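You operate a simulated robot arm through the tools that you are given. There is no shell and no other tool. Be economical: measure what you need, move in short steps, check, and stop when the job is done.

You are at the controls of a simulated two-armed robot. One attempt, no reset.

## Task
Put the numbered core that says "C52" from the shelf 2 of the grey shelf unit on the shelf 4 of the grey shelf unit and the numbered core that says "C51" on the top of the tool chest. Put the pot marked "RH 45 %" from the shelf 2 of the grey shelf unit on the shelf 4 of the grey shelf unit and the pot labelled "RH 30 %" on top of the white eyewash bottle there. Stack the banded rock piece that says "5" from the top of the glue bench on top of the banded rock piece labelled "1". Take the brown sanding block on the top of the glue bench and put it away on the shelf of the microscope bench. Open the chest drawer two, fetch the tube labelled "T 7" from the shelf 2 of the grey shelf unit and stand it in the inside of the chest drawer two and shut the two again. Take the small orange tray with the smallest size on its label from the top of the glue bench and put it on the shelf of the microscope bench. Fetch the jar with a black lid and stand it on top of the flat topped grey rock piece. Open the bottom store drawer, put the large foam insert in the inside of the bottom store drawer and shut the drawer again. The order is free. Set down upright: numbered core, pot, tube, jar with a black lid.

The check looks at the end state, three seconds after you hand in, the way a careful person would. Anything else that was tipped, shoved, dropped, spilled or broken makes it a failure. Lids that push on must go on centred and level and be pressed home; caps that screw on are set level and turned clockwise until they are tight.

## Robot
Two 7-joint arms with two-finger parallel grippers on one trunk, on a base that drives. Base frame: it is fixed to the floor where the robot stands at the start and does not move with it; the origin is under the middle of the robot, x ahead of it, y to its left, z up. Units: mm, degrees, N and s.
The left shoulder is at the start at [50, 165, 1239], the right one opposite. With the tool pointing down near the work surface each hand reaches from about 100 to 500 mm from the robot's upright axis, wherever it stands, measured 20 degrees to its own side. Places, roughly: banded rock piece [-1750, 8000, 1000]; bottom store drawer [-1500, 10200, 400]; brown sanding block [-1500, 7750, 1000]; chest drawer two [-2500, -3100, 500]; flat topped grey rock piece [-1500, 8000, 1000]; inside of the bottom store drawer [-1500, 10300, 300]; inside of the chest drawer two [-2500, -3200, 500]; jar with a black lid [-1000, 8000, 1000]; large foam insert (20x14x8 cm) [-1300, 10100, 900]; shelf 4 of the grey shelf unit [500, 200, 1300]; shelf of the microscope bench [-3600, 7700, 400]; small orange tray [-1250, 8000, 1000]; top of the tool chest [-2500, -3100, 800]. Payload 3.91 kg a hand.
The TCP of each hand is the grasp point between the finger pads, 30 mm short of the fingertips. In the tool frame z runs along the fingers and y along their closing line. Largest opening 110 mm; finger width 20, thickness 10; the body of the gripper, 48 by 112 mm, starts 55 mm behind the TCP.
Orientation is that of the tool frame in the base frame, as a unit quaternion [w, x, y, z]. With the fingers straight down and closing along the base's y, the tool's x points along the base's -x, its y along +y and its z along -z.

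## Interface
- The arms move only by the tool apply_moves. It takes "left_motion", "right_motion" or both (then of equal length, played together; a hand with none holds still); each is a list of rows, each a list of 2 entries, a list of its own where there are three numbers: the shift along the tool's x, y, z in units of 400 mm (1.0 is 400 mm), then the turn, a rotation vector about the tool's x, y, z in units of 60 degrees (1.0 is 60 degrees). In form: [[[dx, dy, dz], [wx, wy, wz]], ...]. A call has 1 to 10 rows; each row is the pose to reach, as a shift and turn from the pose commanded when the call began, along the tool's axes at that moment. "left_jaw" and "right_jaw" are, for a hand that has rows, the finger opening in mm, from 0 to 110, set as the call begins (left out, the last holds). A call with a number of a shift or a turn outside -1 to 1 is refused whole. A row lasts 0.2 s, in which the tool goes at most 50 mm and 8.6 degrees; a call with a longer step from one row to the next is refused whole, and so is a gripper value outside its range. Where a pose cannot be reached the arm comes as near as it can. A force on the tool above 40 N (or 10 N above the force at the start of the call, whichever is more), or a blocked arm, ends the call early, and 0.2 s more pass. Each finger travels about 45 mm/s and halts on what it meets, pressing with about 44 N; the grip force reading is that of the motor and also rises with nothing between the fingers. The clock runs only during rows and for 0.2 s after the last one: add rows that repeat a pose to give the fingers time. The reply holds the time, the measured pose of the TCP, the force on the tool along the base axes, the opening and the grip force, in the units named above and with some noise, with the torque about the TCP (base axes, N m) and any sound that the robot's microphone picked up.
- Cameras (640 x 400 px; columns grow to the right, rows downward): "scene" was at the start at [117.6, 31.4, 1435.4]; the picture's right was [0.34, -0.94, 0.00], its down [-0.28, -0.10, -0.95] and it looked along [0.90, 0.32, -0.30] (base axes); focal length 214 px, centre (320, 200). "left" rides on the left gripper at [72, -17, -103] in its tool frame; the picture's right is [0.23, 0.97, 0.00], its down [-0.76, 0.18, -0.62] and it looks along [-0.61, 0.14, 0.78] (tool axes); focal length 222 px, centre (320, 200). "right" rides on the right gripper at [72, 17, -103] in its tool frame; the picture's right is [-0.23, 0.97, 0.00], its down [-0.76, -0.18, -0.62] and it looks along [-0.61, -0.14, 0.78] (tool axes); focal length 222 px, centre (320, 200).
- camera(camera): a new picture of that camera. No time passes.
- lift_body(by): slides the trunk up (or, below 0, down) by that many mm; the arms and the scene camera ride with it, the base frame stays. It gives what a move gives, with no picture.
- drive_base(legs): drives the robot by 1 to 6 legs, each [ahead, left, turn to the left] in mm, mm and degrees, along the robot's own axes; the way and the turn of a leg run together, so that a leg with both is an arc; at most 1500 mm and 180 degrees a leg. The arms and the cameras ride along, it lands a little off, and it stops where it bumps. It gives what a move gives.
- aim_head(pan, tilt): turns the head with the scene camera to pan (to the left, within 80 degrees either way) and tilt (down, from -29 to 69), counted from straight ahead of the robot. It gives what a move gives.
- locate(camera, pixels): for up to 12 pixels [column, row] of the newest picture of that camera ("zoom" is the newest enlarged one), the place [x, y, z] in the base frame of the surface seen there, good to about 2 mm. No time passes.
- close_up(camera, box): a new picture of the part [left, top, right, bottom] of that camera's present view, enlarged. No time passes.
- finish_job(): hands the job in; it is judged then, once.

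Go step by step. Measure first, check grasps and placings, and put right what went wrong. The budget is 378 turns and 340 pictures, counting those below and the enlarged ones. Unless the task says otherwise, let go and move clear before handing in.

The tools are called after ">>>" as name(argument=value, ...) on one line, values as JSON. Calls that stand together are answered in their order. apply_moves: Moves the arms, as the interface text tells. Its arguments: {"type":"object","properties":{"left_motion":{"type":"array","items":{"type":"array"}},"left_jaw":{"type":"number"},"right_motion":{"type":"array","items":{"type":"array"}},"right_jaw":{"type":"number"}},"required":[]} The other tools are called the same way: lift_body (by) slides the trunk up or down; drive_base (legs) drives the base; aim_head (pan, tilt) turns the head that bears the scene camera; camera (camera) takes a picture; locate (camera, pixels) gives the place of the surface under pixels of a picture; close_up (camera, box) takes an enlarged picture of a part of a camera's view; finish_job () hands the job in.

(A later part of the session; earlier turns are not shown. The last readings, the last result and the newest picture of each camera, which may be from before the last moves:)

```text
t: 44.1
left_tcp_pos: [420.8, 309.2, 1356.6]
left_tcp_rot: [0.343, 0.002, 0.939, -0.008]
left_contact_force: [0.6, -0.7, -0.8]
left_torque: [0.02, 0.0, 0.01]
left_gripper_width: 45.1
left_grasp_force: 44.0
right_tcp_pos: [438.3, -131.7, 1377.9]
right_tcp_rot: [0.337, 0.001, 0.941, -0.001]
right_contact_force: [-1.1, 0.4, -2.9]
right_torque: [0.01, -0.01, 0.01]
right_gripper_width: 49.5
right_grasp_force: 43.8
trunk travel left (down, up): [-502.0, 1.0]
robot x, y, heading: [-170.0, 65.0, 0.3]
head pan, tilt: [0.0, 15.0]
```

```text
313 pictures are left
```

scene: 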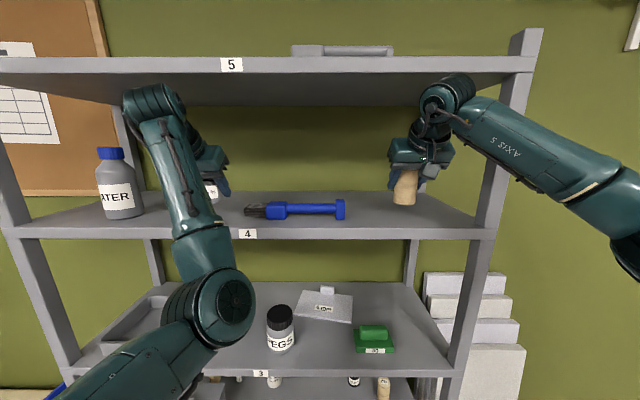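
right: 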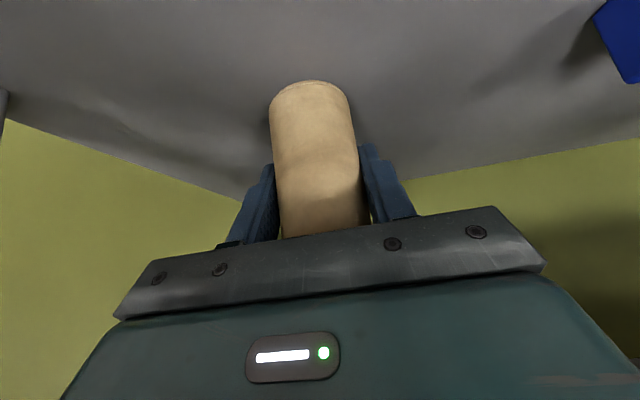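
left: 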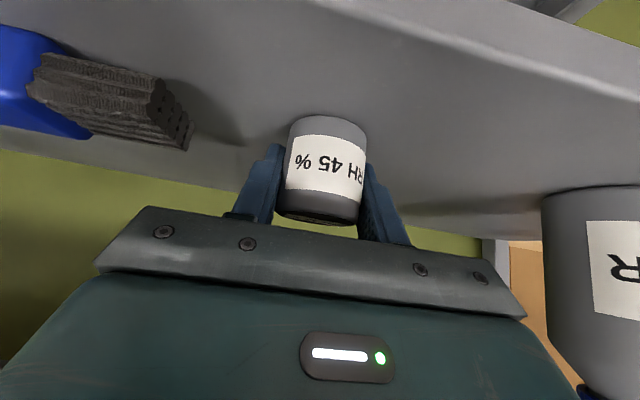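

>>> apply_moves(right_motion=[[[0.003, 0, 0.004], [0, 0, 0]], [[0.0035, 0, 0.0045], [0, 0, 0]]], left_motion=[[[0.003, 0, 0.004], [0, 0, 0]], [[0.0035, 0, 0.0045], [0, 0, 0]]])

>>> apply_moves(right_motion=[[[0, 0, 0], [0, 0, 0]], [[0, 0, 0], [0, 0, 0]], [[0, 0, 0], [0, 0, 0]], [[0, 0, 0], [0, 0, 0]]], left_motion=[[[0, 0, 0], [0, 0, 0]], [[0, 0, 0], [0, 0, 0]], [[0, 0, 0], [0, 0, 0]], [[0, 0, 0], [0, 0, 0]]], left_jaw=75, right_jaw=80)

>>> apply_moves(right_motion=[[[-0.03, 0, -0.06], [0, 0, 0]], [[-0.06, 0, -0.12], [0, 0, 0]], [[-0.08, 0, -0.2], [0, 0, 0]]], left_motion=[[[-0.03, 0, -0.06], [0, 0, 0]], [[-0.06, 0, -0.12], [0, 0, 0]], [[-0.08, 0, -0.2], [0, 0, 0]]])

>>> drive_base(legs=[[-400, 0, 0]])

>>> camera(camera="scene")

```text
t: 44.7
left_tcp_pos: [419.5, 308.8, 1352.7]
left_tcp_rot: [0.343, 0.001, 0.939, -0.006]
left_contact_force: [0.7, 0.5, -0.7]
left_torque: [0.03, 0.0, -0.01]
left_gripper_width: 44.9
left_grasp_force: 44.5
right_tcp_pos: [436.4, -132.5, 1374.0]
right_tcp_rot: [0.338, 0.0, 0.941, 0.0]
right_contact_force: [1.3, 0.1, 1.3]
right_torque: [-0.04, 0.0, -0.02]
right_gripper_width: 49.5
right_grasp_force: 44.4
trunk travel left (down, up): [-502.0, 1.0]
robot x, y, heading: [-173.7, 64.2, 0.1]
head pan, tilt: [0.0, 15.0]
```

```text
t: 45.7
left_tcp_pos: [420.4, 308.9, 1353.0]
left_tcp_rot: [0.343, 0.002, 0.939, -0.007]
left_contact_force: [-0.1, -0.4, 0.7]
left_torque: [0.0, -0.02, 0.0]
left_gripper_width: 74.7
left_grasp_force: 0.0
right_tcp_pos: [436.2, -132.5, 1374.3]
right_tcp_rot: [0.337, 0.001, 0.941, -0.001]
right_contact_force: [-0.2, -0.9, 0.4]
right_torque: [-0.03, -0.03, 0.0]
right_gripper_width: 80.1
right_grasp_force: 0.1
trunk travel left (down, up): [-502.0, 1.0]
robot x, y, heading: [-175.1, 63.9, 0.2]
head pan, tilt: [0.0, 15.0]
```

```text
t: 46.5
left_tcp_pos: [397.6, 312.8, 1435.8]
left_tcp_rot: [0.343, 0.002, 0.939, -0.006]
left_contact_force: [0.0, 0.3, 0.2]
left_torque: [-0.01, -0.01, 0.02]
left_gripper_width: 74.8
left_grasp_force: 0.1
left hand out of reach, approached as far as the arm can: row 3
right_tcp_pos: [408.0, -129.3, 1458.3]
right_tcp_rot: [0.339, 0.001, 0.941, -0.001]
right_contact_force: [0.1, 0.8, -0.7]
right_torque: [0.01, -0.03, 0.03]
right_gripper_width: 79.9
right_grasp_force: 0.0
trunk travel left (down, up): [-502.0, 1.0]
robot x, y, heading: [-169.5, 63.9, 0.3]
head pan, tilt: [0.0, 15.0]
```

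```text
t: 49.0
left_tcp_pos: [-0.5, 305.6, 1434.6]
left_tcp_rot: [0.343, 0.008, 0.939, -0.009]
left_contact_force: [0.4, 0.5, 0.1]
left_torque: [0.02, -0.03, -0.02]
left_gripper_width: 75.1
left_grasp_force: 0.0
right_tcp_pos: [8.4, -136.4, 1458.0]
right_tcp_rot: [0.336, 0.004, 0.942, -0.002]
right_contact_force: [0.2, -0.1, 0.3]
right_torque: [-0.02, 0.0, -0.02]
right_gripper_width: 79.6
right_grasp_force: 0.1
trunk travel left (down, up): [-502.0, 1.0]
robot x, y, heading: [-574.9, 64.2, -0.2]
head pan, tilt: [0.0, 15.0]
```

```text
312 pictures are left
```

scene: 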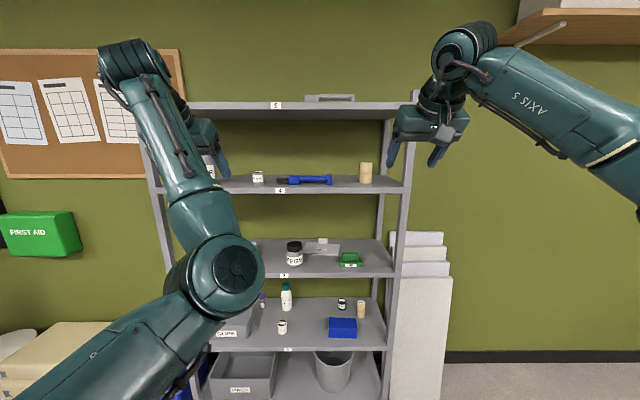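

Both C52 (365,172) and RH 45 % (258,177) stand on shelf 4. Now down again for RH 30 %.

>>> lift_body(by=-400)

>>> lift_body(by=-45)

>>> apply_moves(right_motion=[[[0.0814, 0, 0.043], [0, 0, 0]], [[0.163, 0, 0.086], [0, 0, 0]], [[0.244, 0, 0.129], [0, 0, 0]], [[0.326, 0, 0.172], [0, 0, 0]], [[0.407, 0, 0.215], [0, 0, 0]], [[0.488, 0, 0.258], [0, 0, 0]], [[0.57, 0, 0.301], [0, 0, 0]], [[0.651, 0, 0.344], [0, 0, 0]], [[0.733, 0, 0.387], [0, 0, 0]], [[0.814, 0, 0.43], [0, 0, 0]]], left_motion=[[[0.0727, 0, 0.0405], [0, 0, 0]], [[0.145, 0, 0.081], [0, 0, 0]], [[0.218, 0, 0.1215], [0, 0, 0]], [[0.291, 0, 0.162], [0, 0, 0]], [[0.364, 0, 0.2025], [0, 0, 0]], [[0.436, 0, 0.243], [0, 0, 0]], [[0.509, 0, 0.2835], [0, 0, 0]], [[0.582, 0, 0.324], [0, 0, 0]], [[0.654, 0, 0.3645], [0, 0, 0]], [[0.727, 0, 0.405], [0, 0, 0]]])

>>> aim_head(pan=-10, tilt=35)

```text
t: 52.8
left_tcp_pos: [0.7, 306.1, 1034.1]
left_tcp_rot: [0.343, 0.006, 0.939, -0.008]
left_contact_force: [-0.5, -0.3, -0.4]
left_torque: [-0.02, 0.03, -0.01]
left_gripper_width: 74.9
left_grasp_force: 0.1
right_tcp_pos: [7.7, -136.5, 1057.8]
right_tcp_rot: [0.337, 0.004, 0.942, -0.002]
right_contact_force: [-0.5, -0.6, -0.1]
right_torque: [0.01, 0.01, 0.03]
right_gripper_width: 80.1
right_grasp_force: 0.0
trunk travel left (down, up): [-102.0, 401.0]
robot x, y, heading: [-573.1, 64.1, -0.3]
head pan, tilt: [0.0, 15.0]
```

```text
t: 53.7
left_tcp_pos: [1.8, 304.8, 990.5]
left_tcp_rot: [0.342, 0.008, 0.94, -0.01]
left_contact_force: [-0.9, -0.5, 0.6]
left_torque: [0.02, 0.01, -0.01]
left_gripper_width: 75.0
left_grasp_force: 0.0
right_tcp_pos: [8.1, -135.5, 1012.1]
right_tcp_rot: [0.337, 0.005, 0.942, -0.003]
right_contact_force: [0.1, 0.0, 0.1]
right_torque: [0.0, -0.02, -0.05]
right_gripper_width: 79.9
right_grasp_force: 0.1
trunk travel left (down, up): [-57.0, 446.0]
robot x, y, heading: [-576.0, 61.0, -0.0]
head pan, tilt: [0.0, 15.0]
```

```text
t: 56.0
left_tcp_pos: [-93.3, 302.6, 756.1]
left_tcp_rot: [0.431, 0.011, 0.902, -0.005]
left_contact_force: [0.3, 0.3, -0.4]
left_torque: [-0.01, -0.03, -0.01]
left_gripper_width: 74.8
left_grasp_force: 0.0
left hand out of reach, approached as far as the arm can: row 1, 2, 3, 4, 5, 6, 7, 8
right_tcp_pos: [-132.6, -137.3, 670.2]
right_tcp_rot: [0.337, 0.006, 0.942, -0.002]
right_contact_force: [0.6, -0.3, 0.3]
right_torque: [-0.02, 0.01, -0.01]
right_gripper_width: 79.9
right_grasp_force: 0.1
trunk travel left (down, up): [-57.0, 446.0]
robot x, y, heading: [-572.4, 65.8, -0.4]
head pan, tilt: [0.0, 15.0]
stopped in row 10 (left hand): the arm was blocked; the commanded pose is now the measured one
```

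```text
t: 56.8
left_tcp_pos: [-92.3, 304.2, 754.2]
left_tcp_rot: [0.429, 0.009, 0.903, -0.006]
left_contact_force: [0.9, 0.5, -0.6]
left_torque: [0.0, 0.01, 0.0]
left_gripper_width: 75.0
left_grasp_force: 0.1
right_tcp_pos: [-132.2, -138.3, 670.9]
right_tcp_rot: [0.336, 0.005, 0.942, -0.002]
right_contact_force: [0.6, -0.1, 1.0]
right_torque: [0.01, 0.01, -0.04]
right_gripper_width: 80.0
right_grasp_force: 0.0
trunk travel left (down, up): [-57.0, 446.0]
robot x, y, heading: [-576.7, 59.7, -0.1]
head pan, tilt: [-10.0, 35.0]
```

>>> drive_base(legs=[[0, 69, 0], [440, 0, 0]])

>>> camera(camera="scene")

```text
t: 60.1
left_tcp_pos: [343.0, 371.9, 754.6]
left_tcp_rot: [0.429, 0.008, 0.903, -0.005]
left_contact_force: [0.4, -0.8, -1.4]
left_torque: [-0.04, 0.0, -0.01]
left_gripper_width: 75.1
left_grasp_force: 0.0
right_tcp_pos: [304.1, -69.4, 670.2]
right_tcp_rot: [0.335, 0.003, 0.942, -0.001]
right_contact_force: [-0.3, -0.4, -0.1]
right_torque: [0.01, 0.0, 0.01]
right_gripper_width: 79.7
right_grasp_force: 0.1
trunk travel left (down, up): [-57.0, 446.0]
robot x, y, heading: [-136.5, 130.3, -0.2]
head pan, tilt: [-10.0, 35.0]
```

```text
311 pictures are left
```

scene: 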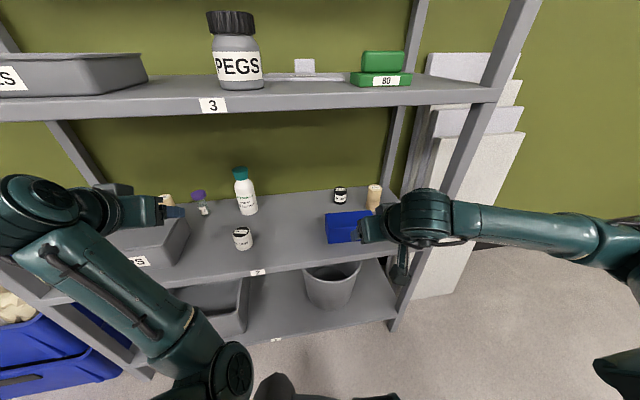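

>>> drive_base(legs=[[-50, 100, 0]])

>>> apply_moves(right_motion=[[[-0.04, -0.1, 0.0], [0, 0, 0]], [[-0.1, -0.18, 0.05], [0, 0, 0]], [[-0.17, -0.25, 0.11], [0, 0, 0]], [[-0.25, -0.25, 0.18], [0, 0, 0]], [[-0.33, -0.25, 0.25], [0, 0, 0]], [[-0.39, -0.25, 0.31], [0, 0, 0]]])

>>> camera(camera="scene")

>>> camera(camera="right")

```text
t: 61.3
left_tcp_pos: [291.5, 470.6, 756.9]
left_tcp_rot: [0.432, 0.008, 0.902, -0.004]
left_contact_force: [0.0, -0.4, 0.1]
left_torque: [0.01, -0.03, 0.06]
left_gripper_width: 75.1
left_grasp_force: 0.1
right_tcp_pos: [254.7, 30.1, 671.8]
right_tcp_rot: [0.337, 0.003, 0.942, -0.001]
right_contact_force: [0.7, -1.0, -0.8]
right_torque: [0.0, 0.03, 0.01]
right_gripper_width: 80.1
right_grasp_force: 0.1
trunk travel left (down, up): [-57.0, 446.0]
robot x, y, heading: [-182.7, 229.9, 0.2]
head pan, tilt: [-10.0, 35.0]
```

```text
t: 62.7
left_tcp_pos: [291.3, 471.2, 756.5]
left_tcp_rot: [0.432, 0.008, 0.902, -0.005]
left_contact_force: [-0.2, 1.0, -0.7]
left_torque: [-0.01, 0.03, 0.01]
left_gripper_width: 75.1
left_grasp_force: 0.1
right_tcp_pos: [452.3, -70.0, 674.2]
right_tcp_rot: [0.338, 0.003, 0.941, -0.001]
right_contact_force: [0.9, 0.8, 0.1]
right_torque: [0.02, -0.01, -0.01]
right_gripper_width: 80.2
right_grasp_force: 0.0
trunk travel left (down, up): [-57.0, 446.0]
robot x, y, heading: [-187.5, 228.0, 0.1]
head pan, tilt: [-10.0, 35.0]
```

```text
310 pictures are left
```

scene: 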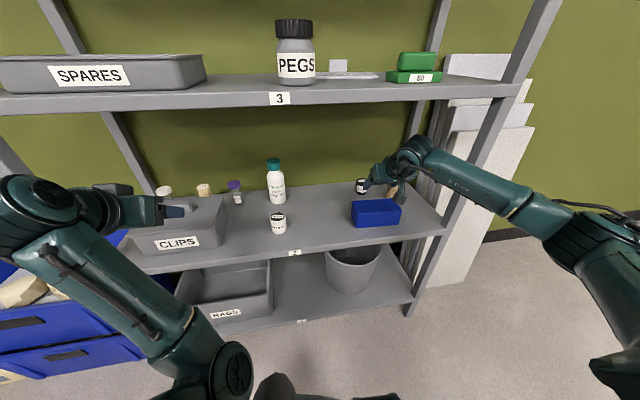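

```text
309 pictures are left
```

right: 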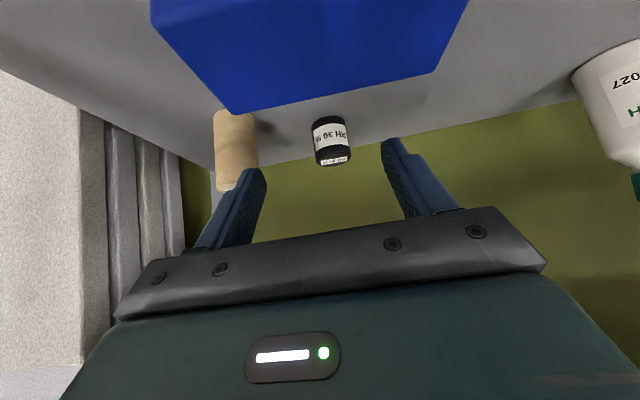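

>>> locate(camera="scene", pixels=[[465, 165], [490, 185], [530, 220], [480, 150], [462, 200], [448, 240], [425, 300]])

```text
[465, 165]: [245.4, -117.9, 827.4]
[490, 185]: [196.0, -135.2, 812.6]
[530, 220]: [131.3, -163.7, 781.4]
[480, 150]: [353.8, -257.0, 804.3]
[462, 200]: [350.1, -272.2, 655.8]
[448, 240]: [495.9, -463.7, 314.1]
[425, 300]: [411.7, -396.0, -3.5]
```

>>> apply_moves(right_motion=[[[-0.07, 0, 0.058], [0, 0, 0]], [[-0.14, 0, 0.115], [0, 0, 0]], [[-0.21, 0, 0.173], [0, 0, 0]], [[-0.282, 0, 0.234], [0, 0, 0]]], right_jaw=75)

>>> camera(camera="right")

>>> locate(camera="right", pixels=[[320, 50], [320, 70], [300, 60], [340, 60]])

```text
t: 63.7
left_tcp_pos: [292.3, 470.4, 756.8]
left_tcp_rot: [0.431, 0.009, 0.902, -0.005]
left_contact_force: [-0.3, -0.3, -0.1]
left_torque: [0.01, -0.02, -0.02]
left_gripper_width: 74.9
left_grasp_force: 0.0
right_tcp_pos: [587.1, -70.6, 677.2]
right_tcp_rot: [0.339, 0.004, 0.941, -0.001]
right_contact_force: [1.0, 0.0, -1.1]
right_torque: [-0.01, 0.01, 0.0]
right_gripper_width: 75.0
right_grasp_force: 0.0
right hand out of reach, approached as far as the arm can: row 4
trunk travel left (down, up): [-57.0, 446.0]
robot x, y, heading: [-181.3, 227.9, -0.0]
head pan, tilt: [-10.0, 35.0]
```

```text
308 pictures are left
```

right: 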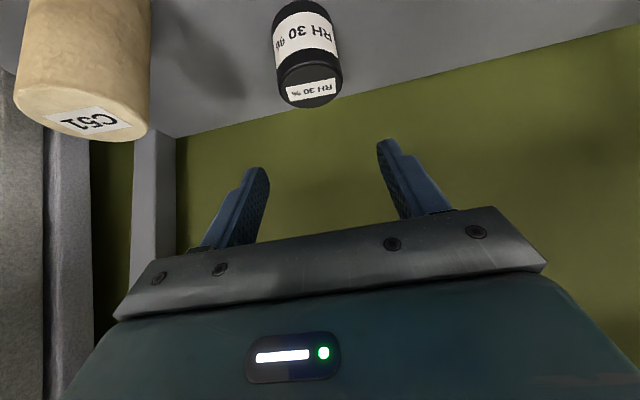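

```text
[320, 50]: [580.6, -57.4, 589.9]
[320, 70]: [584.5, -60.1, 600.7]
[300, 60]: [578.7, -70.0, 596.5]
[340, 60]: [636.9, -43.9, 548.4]
```

>>> drive_base(legs=[[30, 0, 0]])

```text
t: 64.5
left_tcp_pos: [321.0, 469.9, 756.0]
left_tcp_rot: [0.432, 0.009, 0.902, -0.005]
left_contact_force: [1.1, -0.7, -0.2]
left_torque: [-0.01, 0.0, 0.01]
left_gripper_width: 74.9
left_grasp_force: 0.1
right_tcp_pos: [616.1, -71.0, 675.1]
right_tcp_rot: [0.338, 0.003, 0.941, -0.001]
right_contact_force: [1.3, 0.0, 0.2]
right_torque: [-0.02, 0.03, 0.0]
right_gripper_width: 75.2
right_grasp_force: 0.1
trunk travel left (down, up): [-57.0, 446.0]
robot x, y, heading: [-155.8, 223.6, -0.1]
head pan, tilt: [-10.0, 35.0]
```

>>> apply_moves(right_motion=[[[0.06, 0.002, 0.016], [0, 0, 0]], [[0.118, 0.004, 0.032], [0, 0, 0]]])

```text
t: 65.2
left_tcp_pos: [321.3, 471.5, 757.4]
left_tcp_rot: [0.432, 0.009, 0.902, -0.005]
left_contact_force: [-0.5, -0.8, 0.4]
left_torque: [0.0, -0.01, 0.03]
left_gripper_width: 74.8
left_grasp_force: 0.0
right_tcp_pos: [586.7, -68.1, 636.6]
right_tcp_rot: [0.338, 0.004, 0.941, -0.001]
right_contact_force: [-0.6, 0.5, 0.0]
right_torque: [-0.03, 0.01, 0.03]
right_gripper_width: 75.0
right_grasp_force: 0.1
trunk travel left (down, up): [-57.0, 446.0]
robot x, y, heading: [-156.7, 235.2, -0.1]
head pan, tilt: [-10.0, 35.0]
```

>>> apply_moves(right_motion=[[[-0.01, 0, 0.03], [0, 0, 0]], [[0.05, 0, 0.104], [0, 0, 0]]])

>>> camera(camera="right")

>>> camera(camera="scene")

```text
t: 65.8
left_tcp_pos: [322.0, 471.8, 756.9]
left_tcp_rot: [0.432, 0.009, 0.902, -0.005]
left_contact_force: [0.0, -0.6, -0.1]
left_torque: [0.03, 0.04, 0.01]
left_gripper_width: 74.9
left_grasp_force: 0.0
right_tcp_pos: [599.1, -69.9, 589.9]
right_tcp_rot: [0.338, 0.003, 0.941, -0.001]
right_contact_force: [-0.1, -0.1, -0.2]
right_torque: [-0.04, 0.02, -0.02]
right_gripper_width: 75.3
right_grasp_force: 0.1
trunk travel left (down, up): [-57.0, 446.0]
robot x, y, heading: [-152.8, 232.7, -0.3]
head pan, tilt: [-10.0, 35.0]
```

```text
307 pictures are left
```

right: 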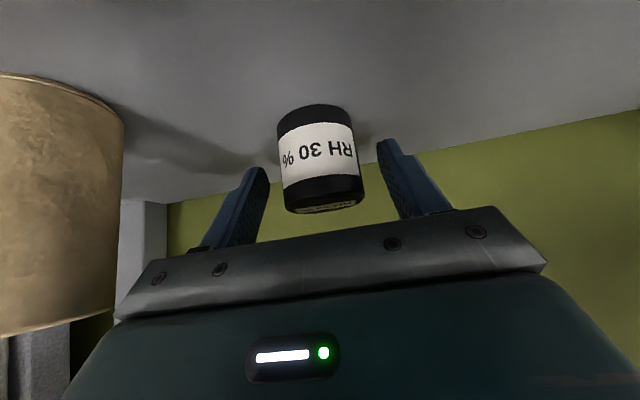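

```text
306 pictures are left
```

scene: 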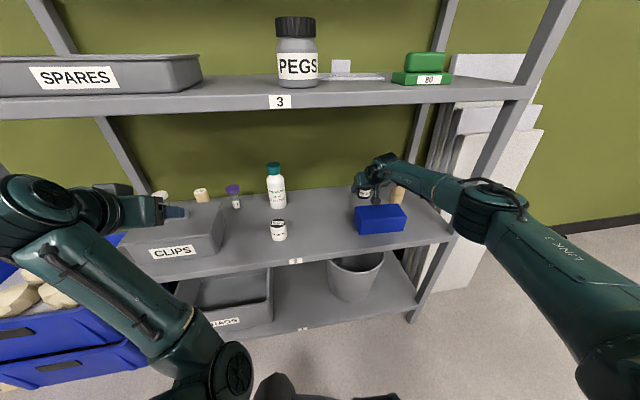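

Positioned around the pot with no contact; I close the jaws.

>>> apply_moves(right_motion=[[[0, 0, 0], [0, 0, 0]], [[0, 0, 0], [0, 0, 0]], [[0, 0, 0], [0, 0, 0]], [[0, 0, 0], [0, 0, 0]], [[0, 0, 0], [0, 0, 0]]], right_jaw=25)

>>> apply_moves(right_motion=[[[-0.05, 0, -0.06], [0, 0, 0]], [[-0.112, 0, -0.135], [0, 0, 0]], [[-0.16, 0, -0.19], [0, 0, 0]]])

>>> camera(camera="right")

```text
t: 67.0
left_tcp_pos: [322.4, 471.1, 757.0]
left_tcp_rot: [0.432, 0.009, 0.902, -0.005]
left_contact_force: [0.5, -0.8, -0.1]
left_torque: [-0.02, 0.0, 0.02]
left_gripper_width: 75.1
left_grasp_force: 0.0
right_tcp_pos: [598.6, -70.3, 590.2]
right_tcp_rot: [0.338, 0.004, 0.941, -0.001]
right_contact_force: [0.2, -0.1, 0.3]
right_torque: [-0.02, -0.04, 0.0]
right_gripper_width: 44.7
right_grasp_force: 43.5
trunk travel left (down, up): [-57.0, 446.0]
robot x, y, heading: [-154.9, 226.9, 0.1]
head pan, tilt: [-10.0, 35.0]
```

```text
t: 67.8
left_tcp_pos: [321.0, 471.4, 757.2]
left_tcp_rot: [0.432, 0.008, 0.902, -0.005]
left_contact_force: [-0.3, 0.3, -0.6]
left_torque: [-0.02, -0.03, 0.02]
left_gripper_width: 74.9
left_grasp_force: 0.1
right_tcp_pos: [601.9, -70.8, 692.0]
right_tcp_rot: [0.337, 0.004, 0.941, -0.002]
right_contact_force: [-0.1, -0.1, -0.3]
right_torque: [0.02, 0.03, -0.02]
right_gripper_width: 44.9
right_grasp_force: 43.9
trunk travel left (down, up): [-57.0, 446.0]
robot x, y, heading: [-152.6, 228.7, -0.3]
head pan, tilt: [-10.0, 35.0]
```

```text
305 pictures are left
```

right: 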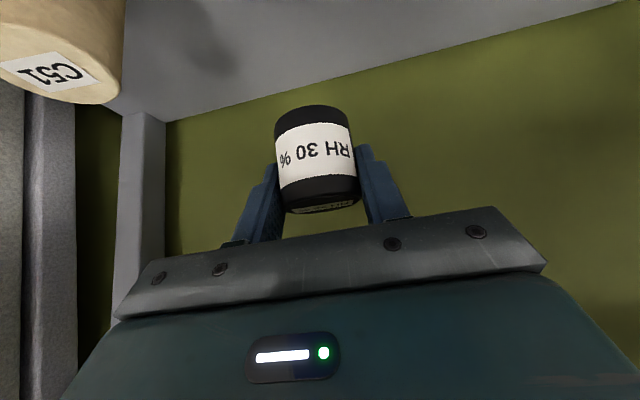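

The pot is held 42 mm above its bottom; at this pitch the wrist would hit shelf 3 above the bottle. I set it at the front edge of shelf 2 first, to regrasp it with a flatter hand.

>>> apply_moves(right_motion=[[[0.062, 0.057, -0.031], [0, 0, 0]], [[0.1245, 0.113, -0.063], [0, 0, 0]], [[0.187, 0.17, -0.094], [0, 0, 0]], [[0.249, 0.226, -0.1255], [0, 0, 0]], [[0.311, 0.283, -0.157], [0, 0, 0]], [[0.3735, 0.339, -0.188], [0, 0, 0]], [[0.436, 0.396, -0.22], [0, 0, 0]], [[0.498, 0.4525, -0.251], [0, 0, 0]]])

>>> camera(camera="scene")

```text
t: 69.5
left_tcp_pos: [322.1, 470.8, 756.1]
left_tcp_rot: [0.431, 0.008, 0.902, -0.004]
left_contact_force: [-0.2, -0.2, -0.3]
left_torque: [0.0, 0.03, -0.06]
left_gripper_width: 74.9
left_grasp_force: 0.1
right_tcp_pos: [384.8, 113.6, 640.6]
right_tcp_rot: [0.338, 0.005, 0.941, -0.002]
right_contact_force: [0.0, 0.4, -1.6]
right_torque: [-0.02, 0.0, -0.03]
right_gripper_width: 44.7
right_grasp_force: 43.8
trunk travel left (down, up): [-57.0, 446.0]
robot x, y, heading: [-155.7, 228.1, -0.2]
head pan, tilt: [-10.0, 35.0]
```

```text
304 pictures are left
```

scene: 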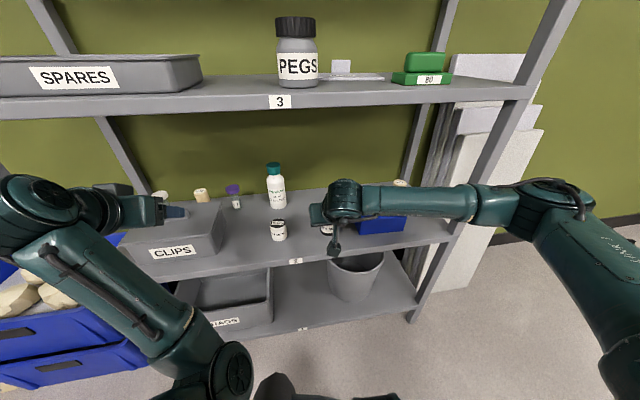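

>>> apply_moves(right_motion=[[[0.04, 0, 0.048], [0, 0, 0]], [[0.079, 0, 0.095], [0, 0, 0]], [[0.079, 0, 0.095], [0, 0, 0]]])

>>> apply_moves(right_motion=[[[0, 0, 0], [0, 0, 0]], [[0, 0, 0], [0, 0, 0]], [[0, 0, 0], [0, 0, 0]], [[0, 0, 0], [0, 0, 0]]], right_jaw=80)

>>> apply_moves(right_motion=[[[-0.02, 0, -0.08], [0, 0, 0]], [[-0.03, 0, -0.18], [0, 0, 0]], [[0, 0, -0.28], [0, 0, 0]], [[0.04, 0, -0.35], [0, 0, 0]]])

>>> camera(camera="right")

```text
t: 70.3
left_tcp_pos: [321.7, 470.1, 756.6]
left_tcp_rot: [0.432, 0.01, 0.902, -0.006]
left_contact_force: [0.7, -0.4, -0.4]
left_torque: [-0.05, -0.03, 0.0]
left_gripper_width: 74.9
left_grasp_force: 0.0
right_tcp_pos: [383.2, 114.4, 591.8]
right_tcp_rot: [0.338, 0.004, 0.941, -0.002]
right_contact_force: [-0.6, 1.0, -0.6]
right_torque: [-0.01, 0.0, 0.0]
right_gripper_width: 44.6
right_grasp_force: 44.4
trunk travel left (down, up): [-57.0, 446.0]
robot x, y, heading: [-154.0, 228.4, -0.1]
head pan, tilt: [-10.0, 35.0]
```

```text
t: 71.3
left_tcp_pos: [321.5, 470.6, 757.2]
left_tcp_rot: [0.433, 0.009, 0.902, -0.006]
left_contact_force: [0.3, 0.7, -0.3]
left_torque: [0.01, 0.02, 0.02]
left_gripper_width: 74.9
left_grasp_force: 0.0
right_tcp_pos: [383.8, 114.0, 591.7]
right_tcp_rot: [0.339, 0.004, 0.941, -0.002]
right_contact_force: [0.7, 0.2, 0.0]
right_torque: [-0.02, 0.0, 0.02]
right_gripper_width: 80.3
right_grasp_force: 0.0
trunk travel left (down, up): [-57.0, 446.0]
robot x, y, heading: [-157.3, 226.9, -0.2]
head pan, tilt: [-10.0, 35.0]
```

```text
t: 72.3
left_tcp_pos: [321.6, 470.7, 756.1]
left_tcp_rot: [0.432, 0.008, 0.902, -0.004]
left_contact_force: [-0.1, -0.3, 0.4]
left_torque: [0.02, 0.02, -0.01]
left_gripper_width: 75.1
left_grasp_force: 0.1
right_tcp_pos: [281.4, 115.3, 691.6]
right_tcp_rot: [0.337, 0.004, 0.942, -0.002]
right_contact_force: [0.1, 0.1, 0.6]
right_torque: [-0.01, -0.02, 0.0]
right_gripper_width: 80.0
right_grasp_force: 0.1
trunk travel left (down, up): [-57.0, 446.0]
robot x, y, heading: [-154.1, 230.8, -0.2]
head pan, tilt: [-10.0, 35.0]
```

```text
303 pictures are left
```

right: 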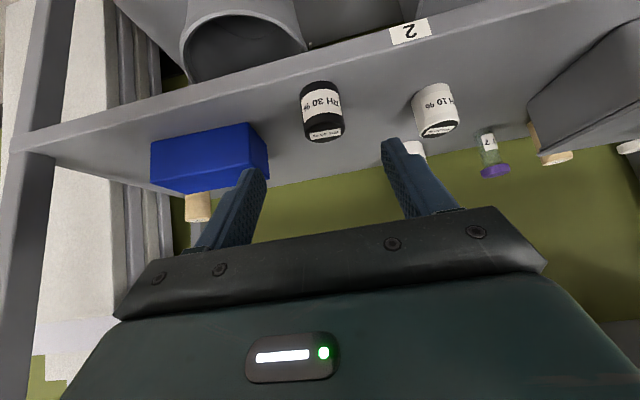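

>>> apply_moves(right_motion=[[[0.02, 0, 0.023], [0, -0.117, 0]], [[0.04, 0, 0.046], [0, -0.233, 0]], [[0.06, 0, 0.07], [0, -0.35, 0]], [[0.08, 0, 0.093], [0, -0.467, 0]], [[0.096, 0, 0.115], [0, -0.583, 0]]])

>>> locate(camera="right", pixels=[[326, 133], [326, 143], [308, 128], [341, 128], [320, 90]])

>>> camera(camera="scene")

```text
t: 73.5
left_tcp_pos: [321.8, 470.7, 755.6]
left_tcp_rot: [0.433, 0.008, 0.901, -0.005]
left_contact_force: [1.0, -0.4, -0.9]
left_torque: [0.01, -0.01, -0.02]
left_gripper_width: 74.8
left_grasp_force: 0.1
right_tcp_pos: [280.5, 125.9, 636.6]
right_tcp_rot: [0.605, 0.004, 0.796, -0.003]
right_contact_force: [-0.1, -0.3, 0.1]
right_torque: [0.0, 0.0, -0.01]
right_gripper_width: 80.0
right_grasp_force: 0.0
right hand out of reach, approached as far as the arm can: row 5
trunk travel left (down, up): [-57.0, 446.0]
robot x, y, heading: [-154.9, 231.2, 0.1]
head pan, tilt: [-10.0, 35.0]
```

```text
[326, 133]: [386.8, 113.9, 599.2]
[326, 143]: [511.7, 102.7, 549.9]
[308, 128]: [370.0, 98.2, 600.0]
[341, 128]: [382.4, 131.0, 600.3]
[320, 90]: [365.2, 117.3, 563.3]
```

```text
302 pictures are left
```

scene: 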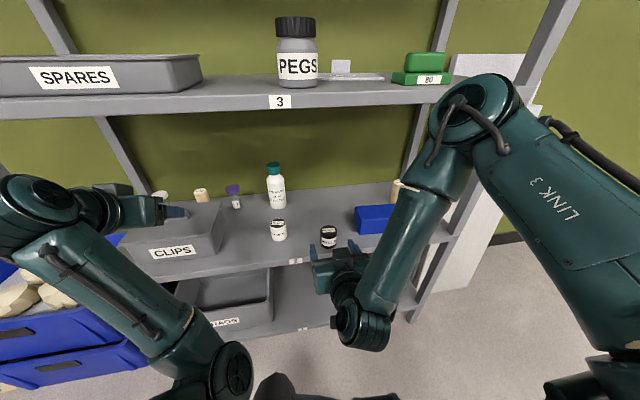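

>>> apply_moves(right_motion=[[[0.06, -0.015, 0.023], [0, 0, 0]], [[0.117, -0.029, 0.046], [0, 0, 0]]])

>>> camera(camera="right")

>>> locate(camera="scene", pixels=[[475, 100], [540, 150], [460, 160], [400, 230], [600, 250]])

```text
t: 74.2
left_tcp_pos: [322.6, 470.4, 757.3]
left_tcp_rot: [0.432, 0.009, 0.902, -0.005]
left_contact_force: [0.3, 0.4, 0.8]
left_torque: [-0.03, -0.01, 0.01]
left_gripper_width: 75.1
left_grasp_force: 0.0
right_tcp_pos: [283.0, 143.5, 604.7]
right_tcp_rot: [0.604, 0.005, 0.797, -0.005]
right_contact_force: [0.6, -0.3, 0.8]
right_torque: [-0.01, 0.0, -0.02]
right_gripper_width: 79.9
right_grasp_force: 0.0
right hand out of reach, approached as far as the arm can: row 1, 2
trunk travel left (down, up): [-57.0, 446.0]
robot x, y, heading: [-155.0, 229.5, -0.0]
head pan, tilt: [-10.0, 35.0]
```

```text
301 pictures are left
```

right: 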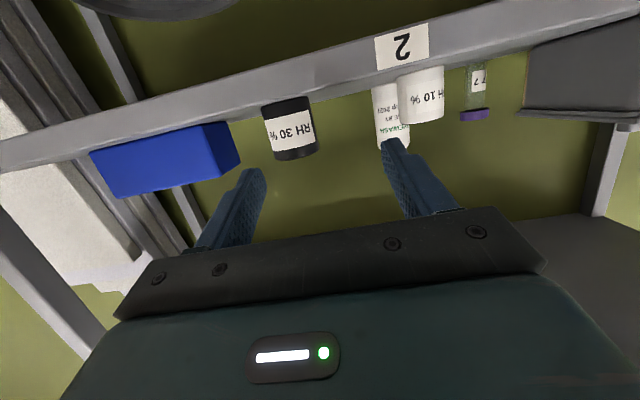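

```text
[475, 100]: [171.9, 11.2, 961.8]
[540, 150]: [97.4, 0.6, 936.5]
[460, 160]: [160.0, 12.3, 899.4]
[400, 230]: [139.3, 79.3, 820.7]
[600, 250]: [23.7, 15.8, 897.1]
```

>>> drive_base(legs=[[-150, 0, 0]])

>>> apply_moves(right_motion=[[[0, -0.02, 0.1], [0, 0, 0]], [[0, -0.04, 0.2], [0, 0, 0]], [[0, -0.073, 0.3], [0, 0, 0]], [[0.04, -0.073, 0.35], [0, 0, 0]]])

>>> camera(camera="scene")

```text
t: 75.5
left_tcp_pos: [173.3, 471.9, 756.8]
left_tcp_rot: [0.431, 0.008, 0.902, -0.005]
left_contact_force: [-0.3, -0.3, -0.6]
left_torque: [0.03, 0.01, 0.03]
left_gripper_width: 75.1
left_grasp_force: 0.0
right_tcp_pos: [132.8, 144.6, 603.1]
right_tcp_rot: [0.603, 0.005, 0.798, -0.005]
right_contact_force: [-0.1, -0.4, 0.8]
right_torque: [0.0, -0.01, 0.03]
right_gripper_width: 80.2
right_grasp_force: 0.1
trunk travel left (down, up): [-57.0, 446.0]
robot x, y, heading: [-303.7, 231.1, -0.2]
head pan, tilt: [-10.0, 35.0]
```

```text
t: 76.5
left_tcp_pos: [171.9, 471.2, 756.4]
left_tcp_rot: [0.432, 0.009, 0.902, -0.005]
left_contact_force: [-0.7, -0.4, 0.5]
left_torque: [0.0, -0.02, 0.01]
left_gripper_width: 74.9
left_grasp_force: 0.0
right_tcp_pos: [264.0, 158.9, 580.1]
right_tcp_rot: [0.597, 0.013, 0.802, -0.015]
right_contact_force: [-0.2, 0.7, -0.2]
right_torque: [-0.02, 0.0, 0.0]
right_gripper_width: 80.0
right_grasp_force: 0.1
right hand out of reach, approached as far as the arm can: row 1, 2, 3, 4
trunk travel left (down, up): [-57.0, 446.0]
robot x, y, heading: [-304.8, 230.8, -0.1]
head pan, tilt: [-10.0, 35.0]
```

```text
300 pictures are left
```

scene: 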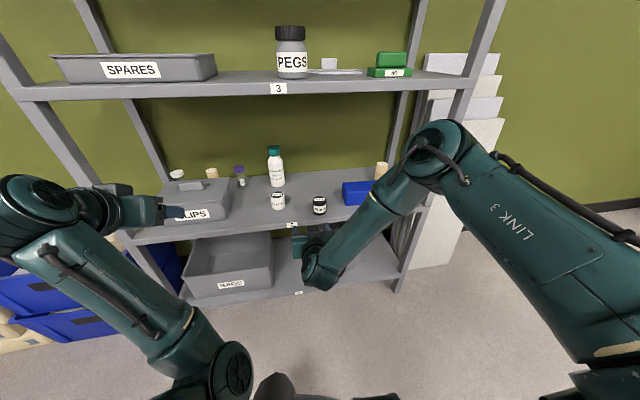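

>>> apply_moves(right_motion=[[[-0.1, -0.05, 0.02], [0, 0, 0]], [[-0.2, -0.13, 0.0], [0, 0, 0]], [[-0.2, -0.25, 0.0], [0, 0, 0]], [[-0.2, -0.35, 0.0], [0, 0, 0]]])

```text
refused: row 2 steps farther than a row can; nothing moved
```

>>> apply_moves(right_motion=[[[-0.09, -0.05, 0.02], [0, 0, 0]], [[-0.18, -0.1, 0.0], [0, 0, 0]], [[-0.2, -0.2, 0.0], [0, 0, 0]], [[-0.2, -0.3, 0.0], [0, 0, 0]]])

>>> camera(camera="scene")

```text
t: 77.5
left_tcp_pos: [170.8, 472.0, 757.2]
left_tcp_rot: [0.432, 0.009, 0.902, -0.004]
left_contact_force: [0.2, 0.2, -0.5]
left_torque: [0.02, -0.02, -0.01]
left_gripper_width: 74.7
left_grasp_force: 0.1
right_tcp_pos: [293.4, 78.8, 693.1]
right_tcp_rot: [0.594, 0.012, 0.804, -0.015]
right_contact_force: [0.4, 0.4, -0.6]
right_torque: [-0.03, 0.04, 0.01]
right_gripper_width: 79.8
right_grasp_force: 0.1
right hand out of reach, approached as far as the arm can: row 1, 2, 3, 4
trunk travel left (down, up): [-57.0, 446.0]
robot x, y, heading: [-302.8, 231.6, -0.0]
head pan, tilt: [-10.0, 35.0]
```

```text
299 pictures are left
```

scene: 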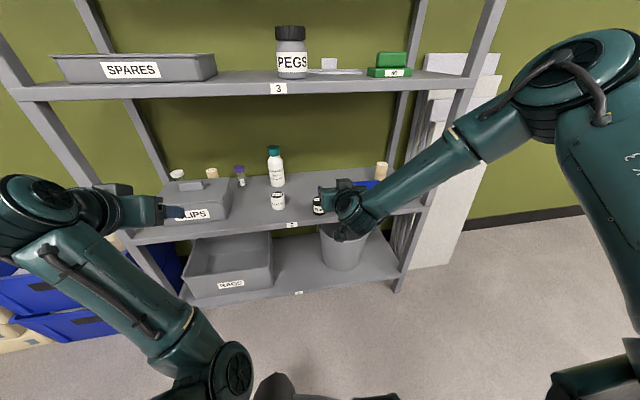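

The right wrist is at its limit with the elbow up; the left arm has its elbow down, which suits a flat grasp. I flatten the left hand.

>>> apply_moves(left_motion=[[[0.024, 0, 0.058], [0, -0.1, 0]], [[0.048, 0, 0.116], [0, -0.2, 0]], [[0.072, 0, 0.174], [0, -0.3, 0]], [[0.096, 0, 0.232], [0, -0.4, 0]], [[0.12, 0, 0.29], [0, -0.4, 0]]])

>>> camera(camera="scene")

```text
t: 78.1
left_tcp_pos: [206.8, 467.1, 826.9]
left_tcp_rot: [0.606, 0.009, 0.795, -0.004]
left_contact_force: [1.5, 0.1, -0.7]
left_torque: [-0.01, 0.02, 0.01]
left_gripper_width: 75.2
left_grasp_force: 0.0
right_tcp_pos: [292.3, 78.4, 690.5]
right_tcp_rot: [0.593, 0.012, 0.805, -0.014]
right_contact_force: [0.5, 1.2, -0.1]
right_torque: [-0.04, -0.02, 0.0]
right_gripper_width: 79.9
right_grasp_force: 0.1
trunk travel left (down, up): [-57.0, 446.0]
robot x, y, heading: [-305.4, 230.0, -0.2]
head pan, tilt: [-10.0, 35.0]
stopped in row 2 (left hand): the arm was blocked; the commanded pose is now the measured one
```

```text
298 pictures are left
```

scene: 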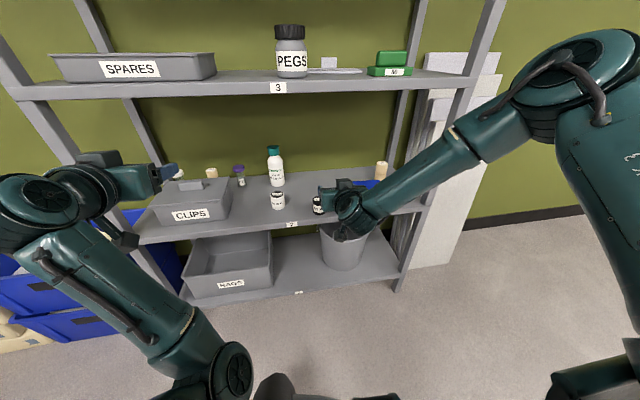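

>>> apply_moves(left_motion=[[[0, 0, 0.1], [0, 0, 0]], [[0.0, 0, 0.2], [0, 0, 0]], [[0.05, 0, 0.3], [0, 0, 0]], [[0.12, 0, 0.36], [0, 0, 0]], [[0.19, 0, 0.41], [0, 0, 0]], [[0.26, 0, 0.46], [0, 0, 0]]])

>>> camera(camera="scene")

```text
t: 79.7
left_tcp_pos: [369.3, 456.9, 751.5]
left_tcp_rot: [0.652, 0.006, 0.758, -0.016]
left_contact_force: [-0.2, -0.6, -0.4]
left_torque: [-0.01, -0.02, 0.01]
left_gripper_width: 75.0
left_grasp_force: 0.0
right_tcp_pos: [295.4, 79.6, 692.0]
right_tcp_rot: [0.595, 0.011, 0.804, -0.014]
right_contact_force: [-0.4, -1.1, 1.0]
right_torque: [-0.01, 0.02, 0.01]
right_gripper_width: 79.8
right_grasp_force: 0.1
trunk travel left (down, up): [-57.0, 446.0]
robot x, y, heading: [-301.1, 232.2, 0.0]
head pan, tilt: [-10.0, 35.0]
stopped in row 6 (left hand): the arm was blocked; the commanded pose is now the measured one
```

```text
297 pictures are left
```

scene: 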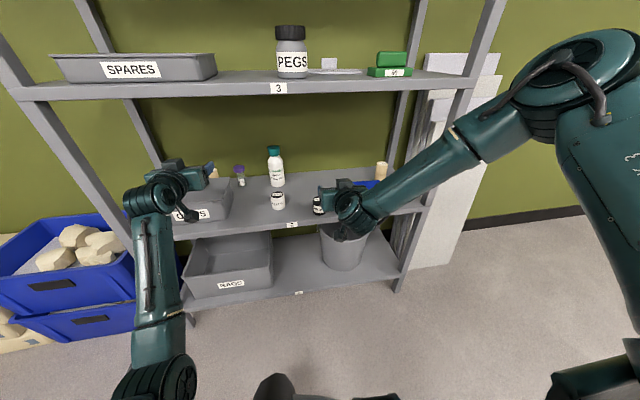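

>>> apply_moves(right_motion=[[[0.0, 0, 0.0], [0, 0.14, 0]], [[0.0, 0.04, 0.0], [0, 0.29, 0]], [[0.0, 0.09, 0.0], [0, 0.29, 0]]])

>>> camera(camera="scene")

>>> locate(camera="scene", pixels=[[348, 195], [360, 205], [340, 185], [330, 195], [355, 215]])

```text
refused: row 2 steps farther than a row can; nothing moved
```

```text
296 pictures are left
```

scene: 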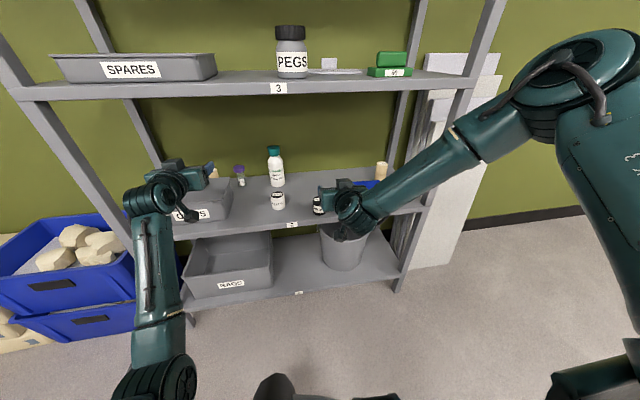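

```text
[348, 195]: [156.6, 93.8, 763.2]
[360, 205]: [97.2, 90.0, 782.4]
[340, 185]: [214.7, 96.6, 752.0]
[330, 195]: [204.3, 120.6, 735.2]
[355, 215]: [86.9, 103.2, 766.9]
```

>>> locate(camera="scene", pixels=[[250, 93], [250, 95], [250, 98], [250, 102], [250, 108], [250, 84], [250, 80]])

>>> apply_moves(right_motion=[[[0.0, 0, 0.0], [0, 0.07, 0]], [[0.0, 0.03, 0.0], [0, 0.13, 0]], [[0.0, 0.09, 0.0], [0, 0.17, 0]]])

```text
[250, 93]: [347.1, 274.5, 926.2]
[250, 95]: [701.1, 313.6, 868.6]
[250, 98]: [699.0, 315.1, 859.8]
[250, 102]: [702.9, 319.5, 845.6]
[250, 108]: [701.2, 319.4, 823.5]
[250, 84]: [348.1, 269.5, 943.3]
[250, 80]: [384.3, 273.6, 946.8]
```

```text
t: 80.5
left_tcp_pos: [369.6, 455.9, 749.0]
left_tcp_rot: [0.651, 0.008, 0.758, -0.019]
left_contact_force: [0.1, -0.4, 0.6]
left_torque: [0.01, 0.0, 0.0]
left_gripper_width: 75.0
left_grasp_force: 0.0
right_tcp_pos: [296.1, 113.1, 693.1]
right_tcp_rot: [0.519, 0.014, 0.854, -0.014]
right_contact_force: [-0.1, 0.4, -0.7]
right_torque: [0.01, -0.01, -0.01]
right_gripper_width: 80.3
right_grasp_force: 0.1
trunk travel left (down, up): [-57.0, 446.0]
robot x, y, heading: [-307.9, 228.1, -0.0]
head pan, tilt: [-10.0, 35.0]
```

>>> apply_moves(right_motion=[[[0.08, 0, 0.04], [0, 0, 0]], [[0.16, 0, 0.08], [0, 0, 0]], [[0.228, 0, 0.119], [0, 0, 0]]])

>>> camera(camera="right")

```text
t: 81.3
left_tcp_pos: [368.8, 456.0, 749.5]
left_tcp_rot: [0.651, 0.008, 0.759, -0.019]
left_contact_force: [-0.2, -0.5, 0.1]
left_torque: [-0.01, 0.0, -0.01]
left_gripper_width: 75.2
left_grasp_force: 0.1
right_tcp_pos: [295.9, 113.9, 589.7]
right_tcp_rot: [0.52, 0.015, 0.854, -0.015]
right_contact_force: [0.6, 0.0, 0.5]
right_torque: [-0.02, -0.01, -0.01]
right_gripper_width: 79.9
right_grasp_force: 0.0
trunk travel left (down, up): [-57.0, 446.0]
robot x, y, heading: [-306.9, 231.0, -0.1]
head pan, tilt: [-10.0, 35.0]
```

```text
295 pictures are left
```

right: 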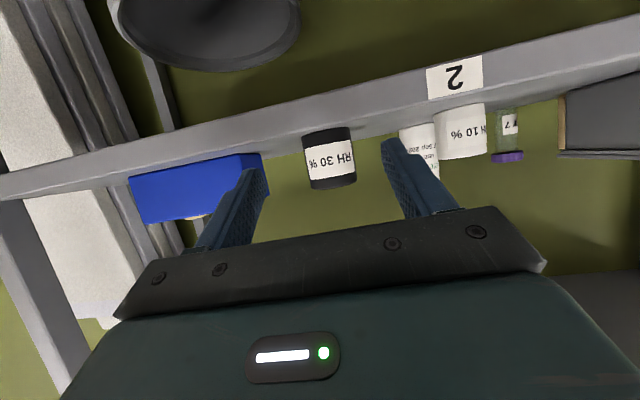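

>>> apply_moves(right_motion=[[[-0.048, 0, 0.1], [0, 0, 0]], [[-0.097, 0, 0.1975], [0, 0, 0]], [[-0.097, 0, 0.1975], [0, 0, 0]]])

>>> apply_moves(right_motion=[[[0, 0, 0], [0, 0, 0]], [[0, 0, 0], [0, 0, 0]], [[0, 0, 0], [0, 0, 0]], [[0, 0, 0], [0, 0, 0]], [[0, 0, 0], [0, 0, 0]]], right_jaw=25)

>>> camera(camera="right")

```text
t: 82.1
left_tcp_pos: [369.9, 455.8, 748.6]
left_tcp_rot: [0.651, 0.007, 0.759, -0.018]
left_contact_force: [0.2, 0.5, -0.5]
left_torque: [0.0, -0.01, 0.01]
left_gripper_width: 74.9
left_grasp_force: 0.2
right_tcp_pos: [383.5, 110.4, 587.6]
right_tcp_rot: [0.519, 0.014, 0.854, -0.014]
right_contact_force: [0.6, -0.7, -0.5]
right_torque: [0.03, 0.01, -0.02]
right_gripper_width: 80.0
right_grasp_force: 0.1
trunk travel left (down, up): [-57.0, 446.0]
robot x, y, heading: [-305.5, 227.4, 0.0]
head pan, tilt: [-10.0, 35.0]
```

```text
t: 83.3
left_tcp_pos: [370.8, 455.4, 747.9]
left_tcp_rot: [0.651, 0.007, 0.759, -0.018]
left_contact_force: [0.8, -0.9, -0.1]
left_torque: [0.01, 0.0, 0.03]
left_gripper_width: 75.0
left_grasp_force: 0.1
right_tcp_pos: [382.5, 111.1, 586.7]
right_tcp_rot: [0.519, 0.014, 0.854, -0.014]
right_contact_force: [0.3, 0.3, -0.2]
right_torque: [0.03, -0.02, -0.03]
right_gripper_width: 44.9
right_grasp_force: 43.5
trunk travel left (down, up): [-57.0, 446.0]
robot x, y, heading: [-301.8, 231.3, 0.1]
head pan, tilt: [-10.0, 35.0]
```

```text
294 pictures are left
```

right: 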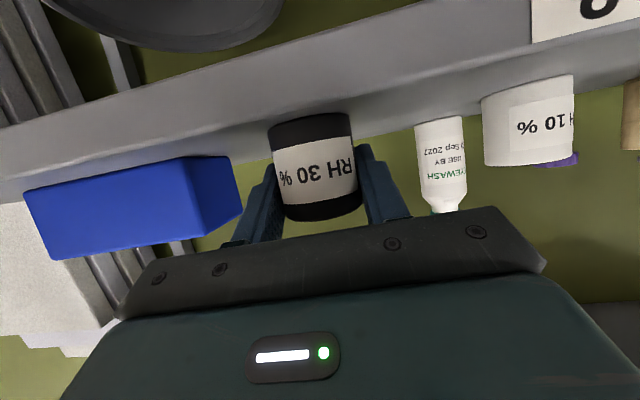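

>>> apply_moves(right_motion=[[[-0.05, 0, -0.026], [0, 0, 0]], [[-0.1, 0, -0.05], [0, 0, 0]]])

>>> drive_base(legs=[[-250, 0, 0], [0, 180, 0]])

>>> apply_moves(right_motion=[[[-0.1, 0, -0.052], [0, 0, 0]], [[-0.2, 0, -0.104], [0, 0, 0]], [[-0.32, 0, -0.16], [0, 0, 0]], [[-0.36, 0, -0.08], [0, 0, 0]], [[-0.4, 0, 0.0], [0, 0, 0]], [[-0.44, 0, 0.08], [0, 0, 0]], [[-0.48, 0, 0.16], [0, 0, 0]]])

>>> camera(camera="scene")

```text
t: 83.9
left_tcp_pos: [369.4, 456.9, 749.5]
left_tcp_rot: [0.651, 0.006, 0.759, -0.017]
left_contact_force: [0.4, 0.0, 0.2]
left_torque: [0.0, 0.0, -0.01]
left_gripper_width: 75.0
left_grasp_force: 0.1
right_tcp_pos: [384.4, 109.4, 630.2]
right_tcp_rot: [0.519, 0.014, 0.854, -0.015]
right_contact_force: [-0.4, 0.5, 0.6]
right_torque: [0.01, 0.02, 0.01]
right_gripper_width: 44.9
right_grasp_force: 44.1
trunk travel left (down, up): [-57.0, 446.0]
robot x, y, heading: [-308.9, 228.1, -0.3]
head pan, tilt: [-10.0, 35.0]
```

```text
t: 86.8
left_tcp_pos: [125.2, 628.6, 750.4]
left_tcp_rot: [0.652, 0.011, 0.758, -0.021]
left_contact_force: [0.2, -0.1, -0.7]
left_torque: [0.06, 0.02, 0.01]
left_gripper_width: 75.1
left_grasp_force: 0.0
right_tcp_pos: [136.8, 282.3, 632.2]
right_tcp_rot: [0.519, 0.018, 0.854, -0.016]
right_contact_force: [0.6, -0.7, -0.4]
right_torque: [-0.01, -0.01, 0.03]
right_gripper_width: 45.0
right_grasp_force: 43.7
trunk travel left (down, up): [-57.0, 446.0]
robot x, y, heading: [-549.9, 409.6, -0.8]
head pan, tilt: [-10.0, 35.0]
```

```text
refused: row 3 steps farther than a row can; nothing moved
```

```text
293 pictures are left
```

scene: 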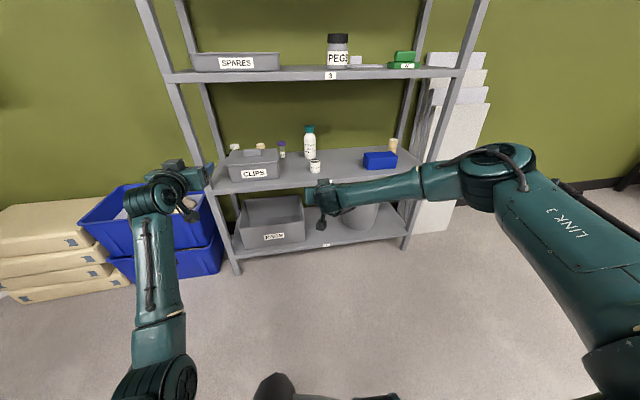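

>>> apply_moves(right_motion=[[[-0.09, 0, 0.022], [0, 0, 0]], [[-0.176, 0, 0.044], [0, 0, 0]], [[-0.264, 0, 0.066], [0, 0, 0]], [[-0.352, 0, 0.088], [0, 0, 0]], [[-0.438, 0, 0.11], [0, 0, 0]]])

>>> camera(camera="scene")

>>> locate(camera="scene", pixels=[[310, 130], [330, 175], [350, 165], [400, 160], [440, 150], [310, 127]])

```text
t: 88.0
left_tcp_pos: [124.9, 628.2, 750.4]
left_tcp_rot: [0.651, 0.01, 0.759, -0.02]
left_contact_force: [-0.8, 1.2, 0.3]
left_torque: [-0.03, -0.01, 0.02]
left_gripper_width: 75.2
left_grasp_force: 0.1
right_tcp_pos: [256.7, 280.0, 765.6]
right_tcp_rot: [0.521, 0.017, 0.853, -0.015]
right_contact_force: [-0.1, -0.1, -0.8]
right_torque: [-0.01, 0.01, 0.03]
right_gripper_width: 44.8
right_grasp_force: 44.1
trunk travel left (down, up): [-57.0, 446.0]
robot x, y, heading: [-549.1, 404.3, -0.4]
head pan, tilt: [-10.0, 35.0]
```

```text
292 pictures are left
```

scene: 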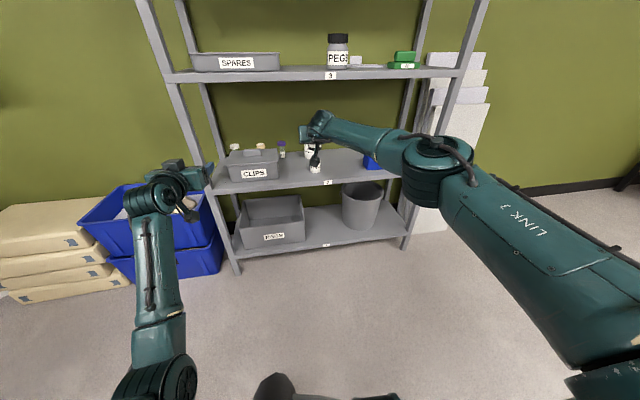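

```text
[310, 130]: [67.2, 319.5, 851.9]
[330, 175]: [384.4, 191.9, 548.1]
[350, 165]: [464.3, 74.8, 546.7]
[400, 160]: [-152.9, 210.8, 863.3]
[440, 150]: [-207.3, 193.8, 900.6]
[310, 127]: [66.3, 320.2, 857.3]
```

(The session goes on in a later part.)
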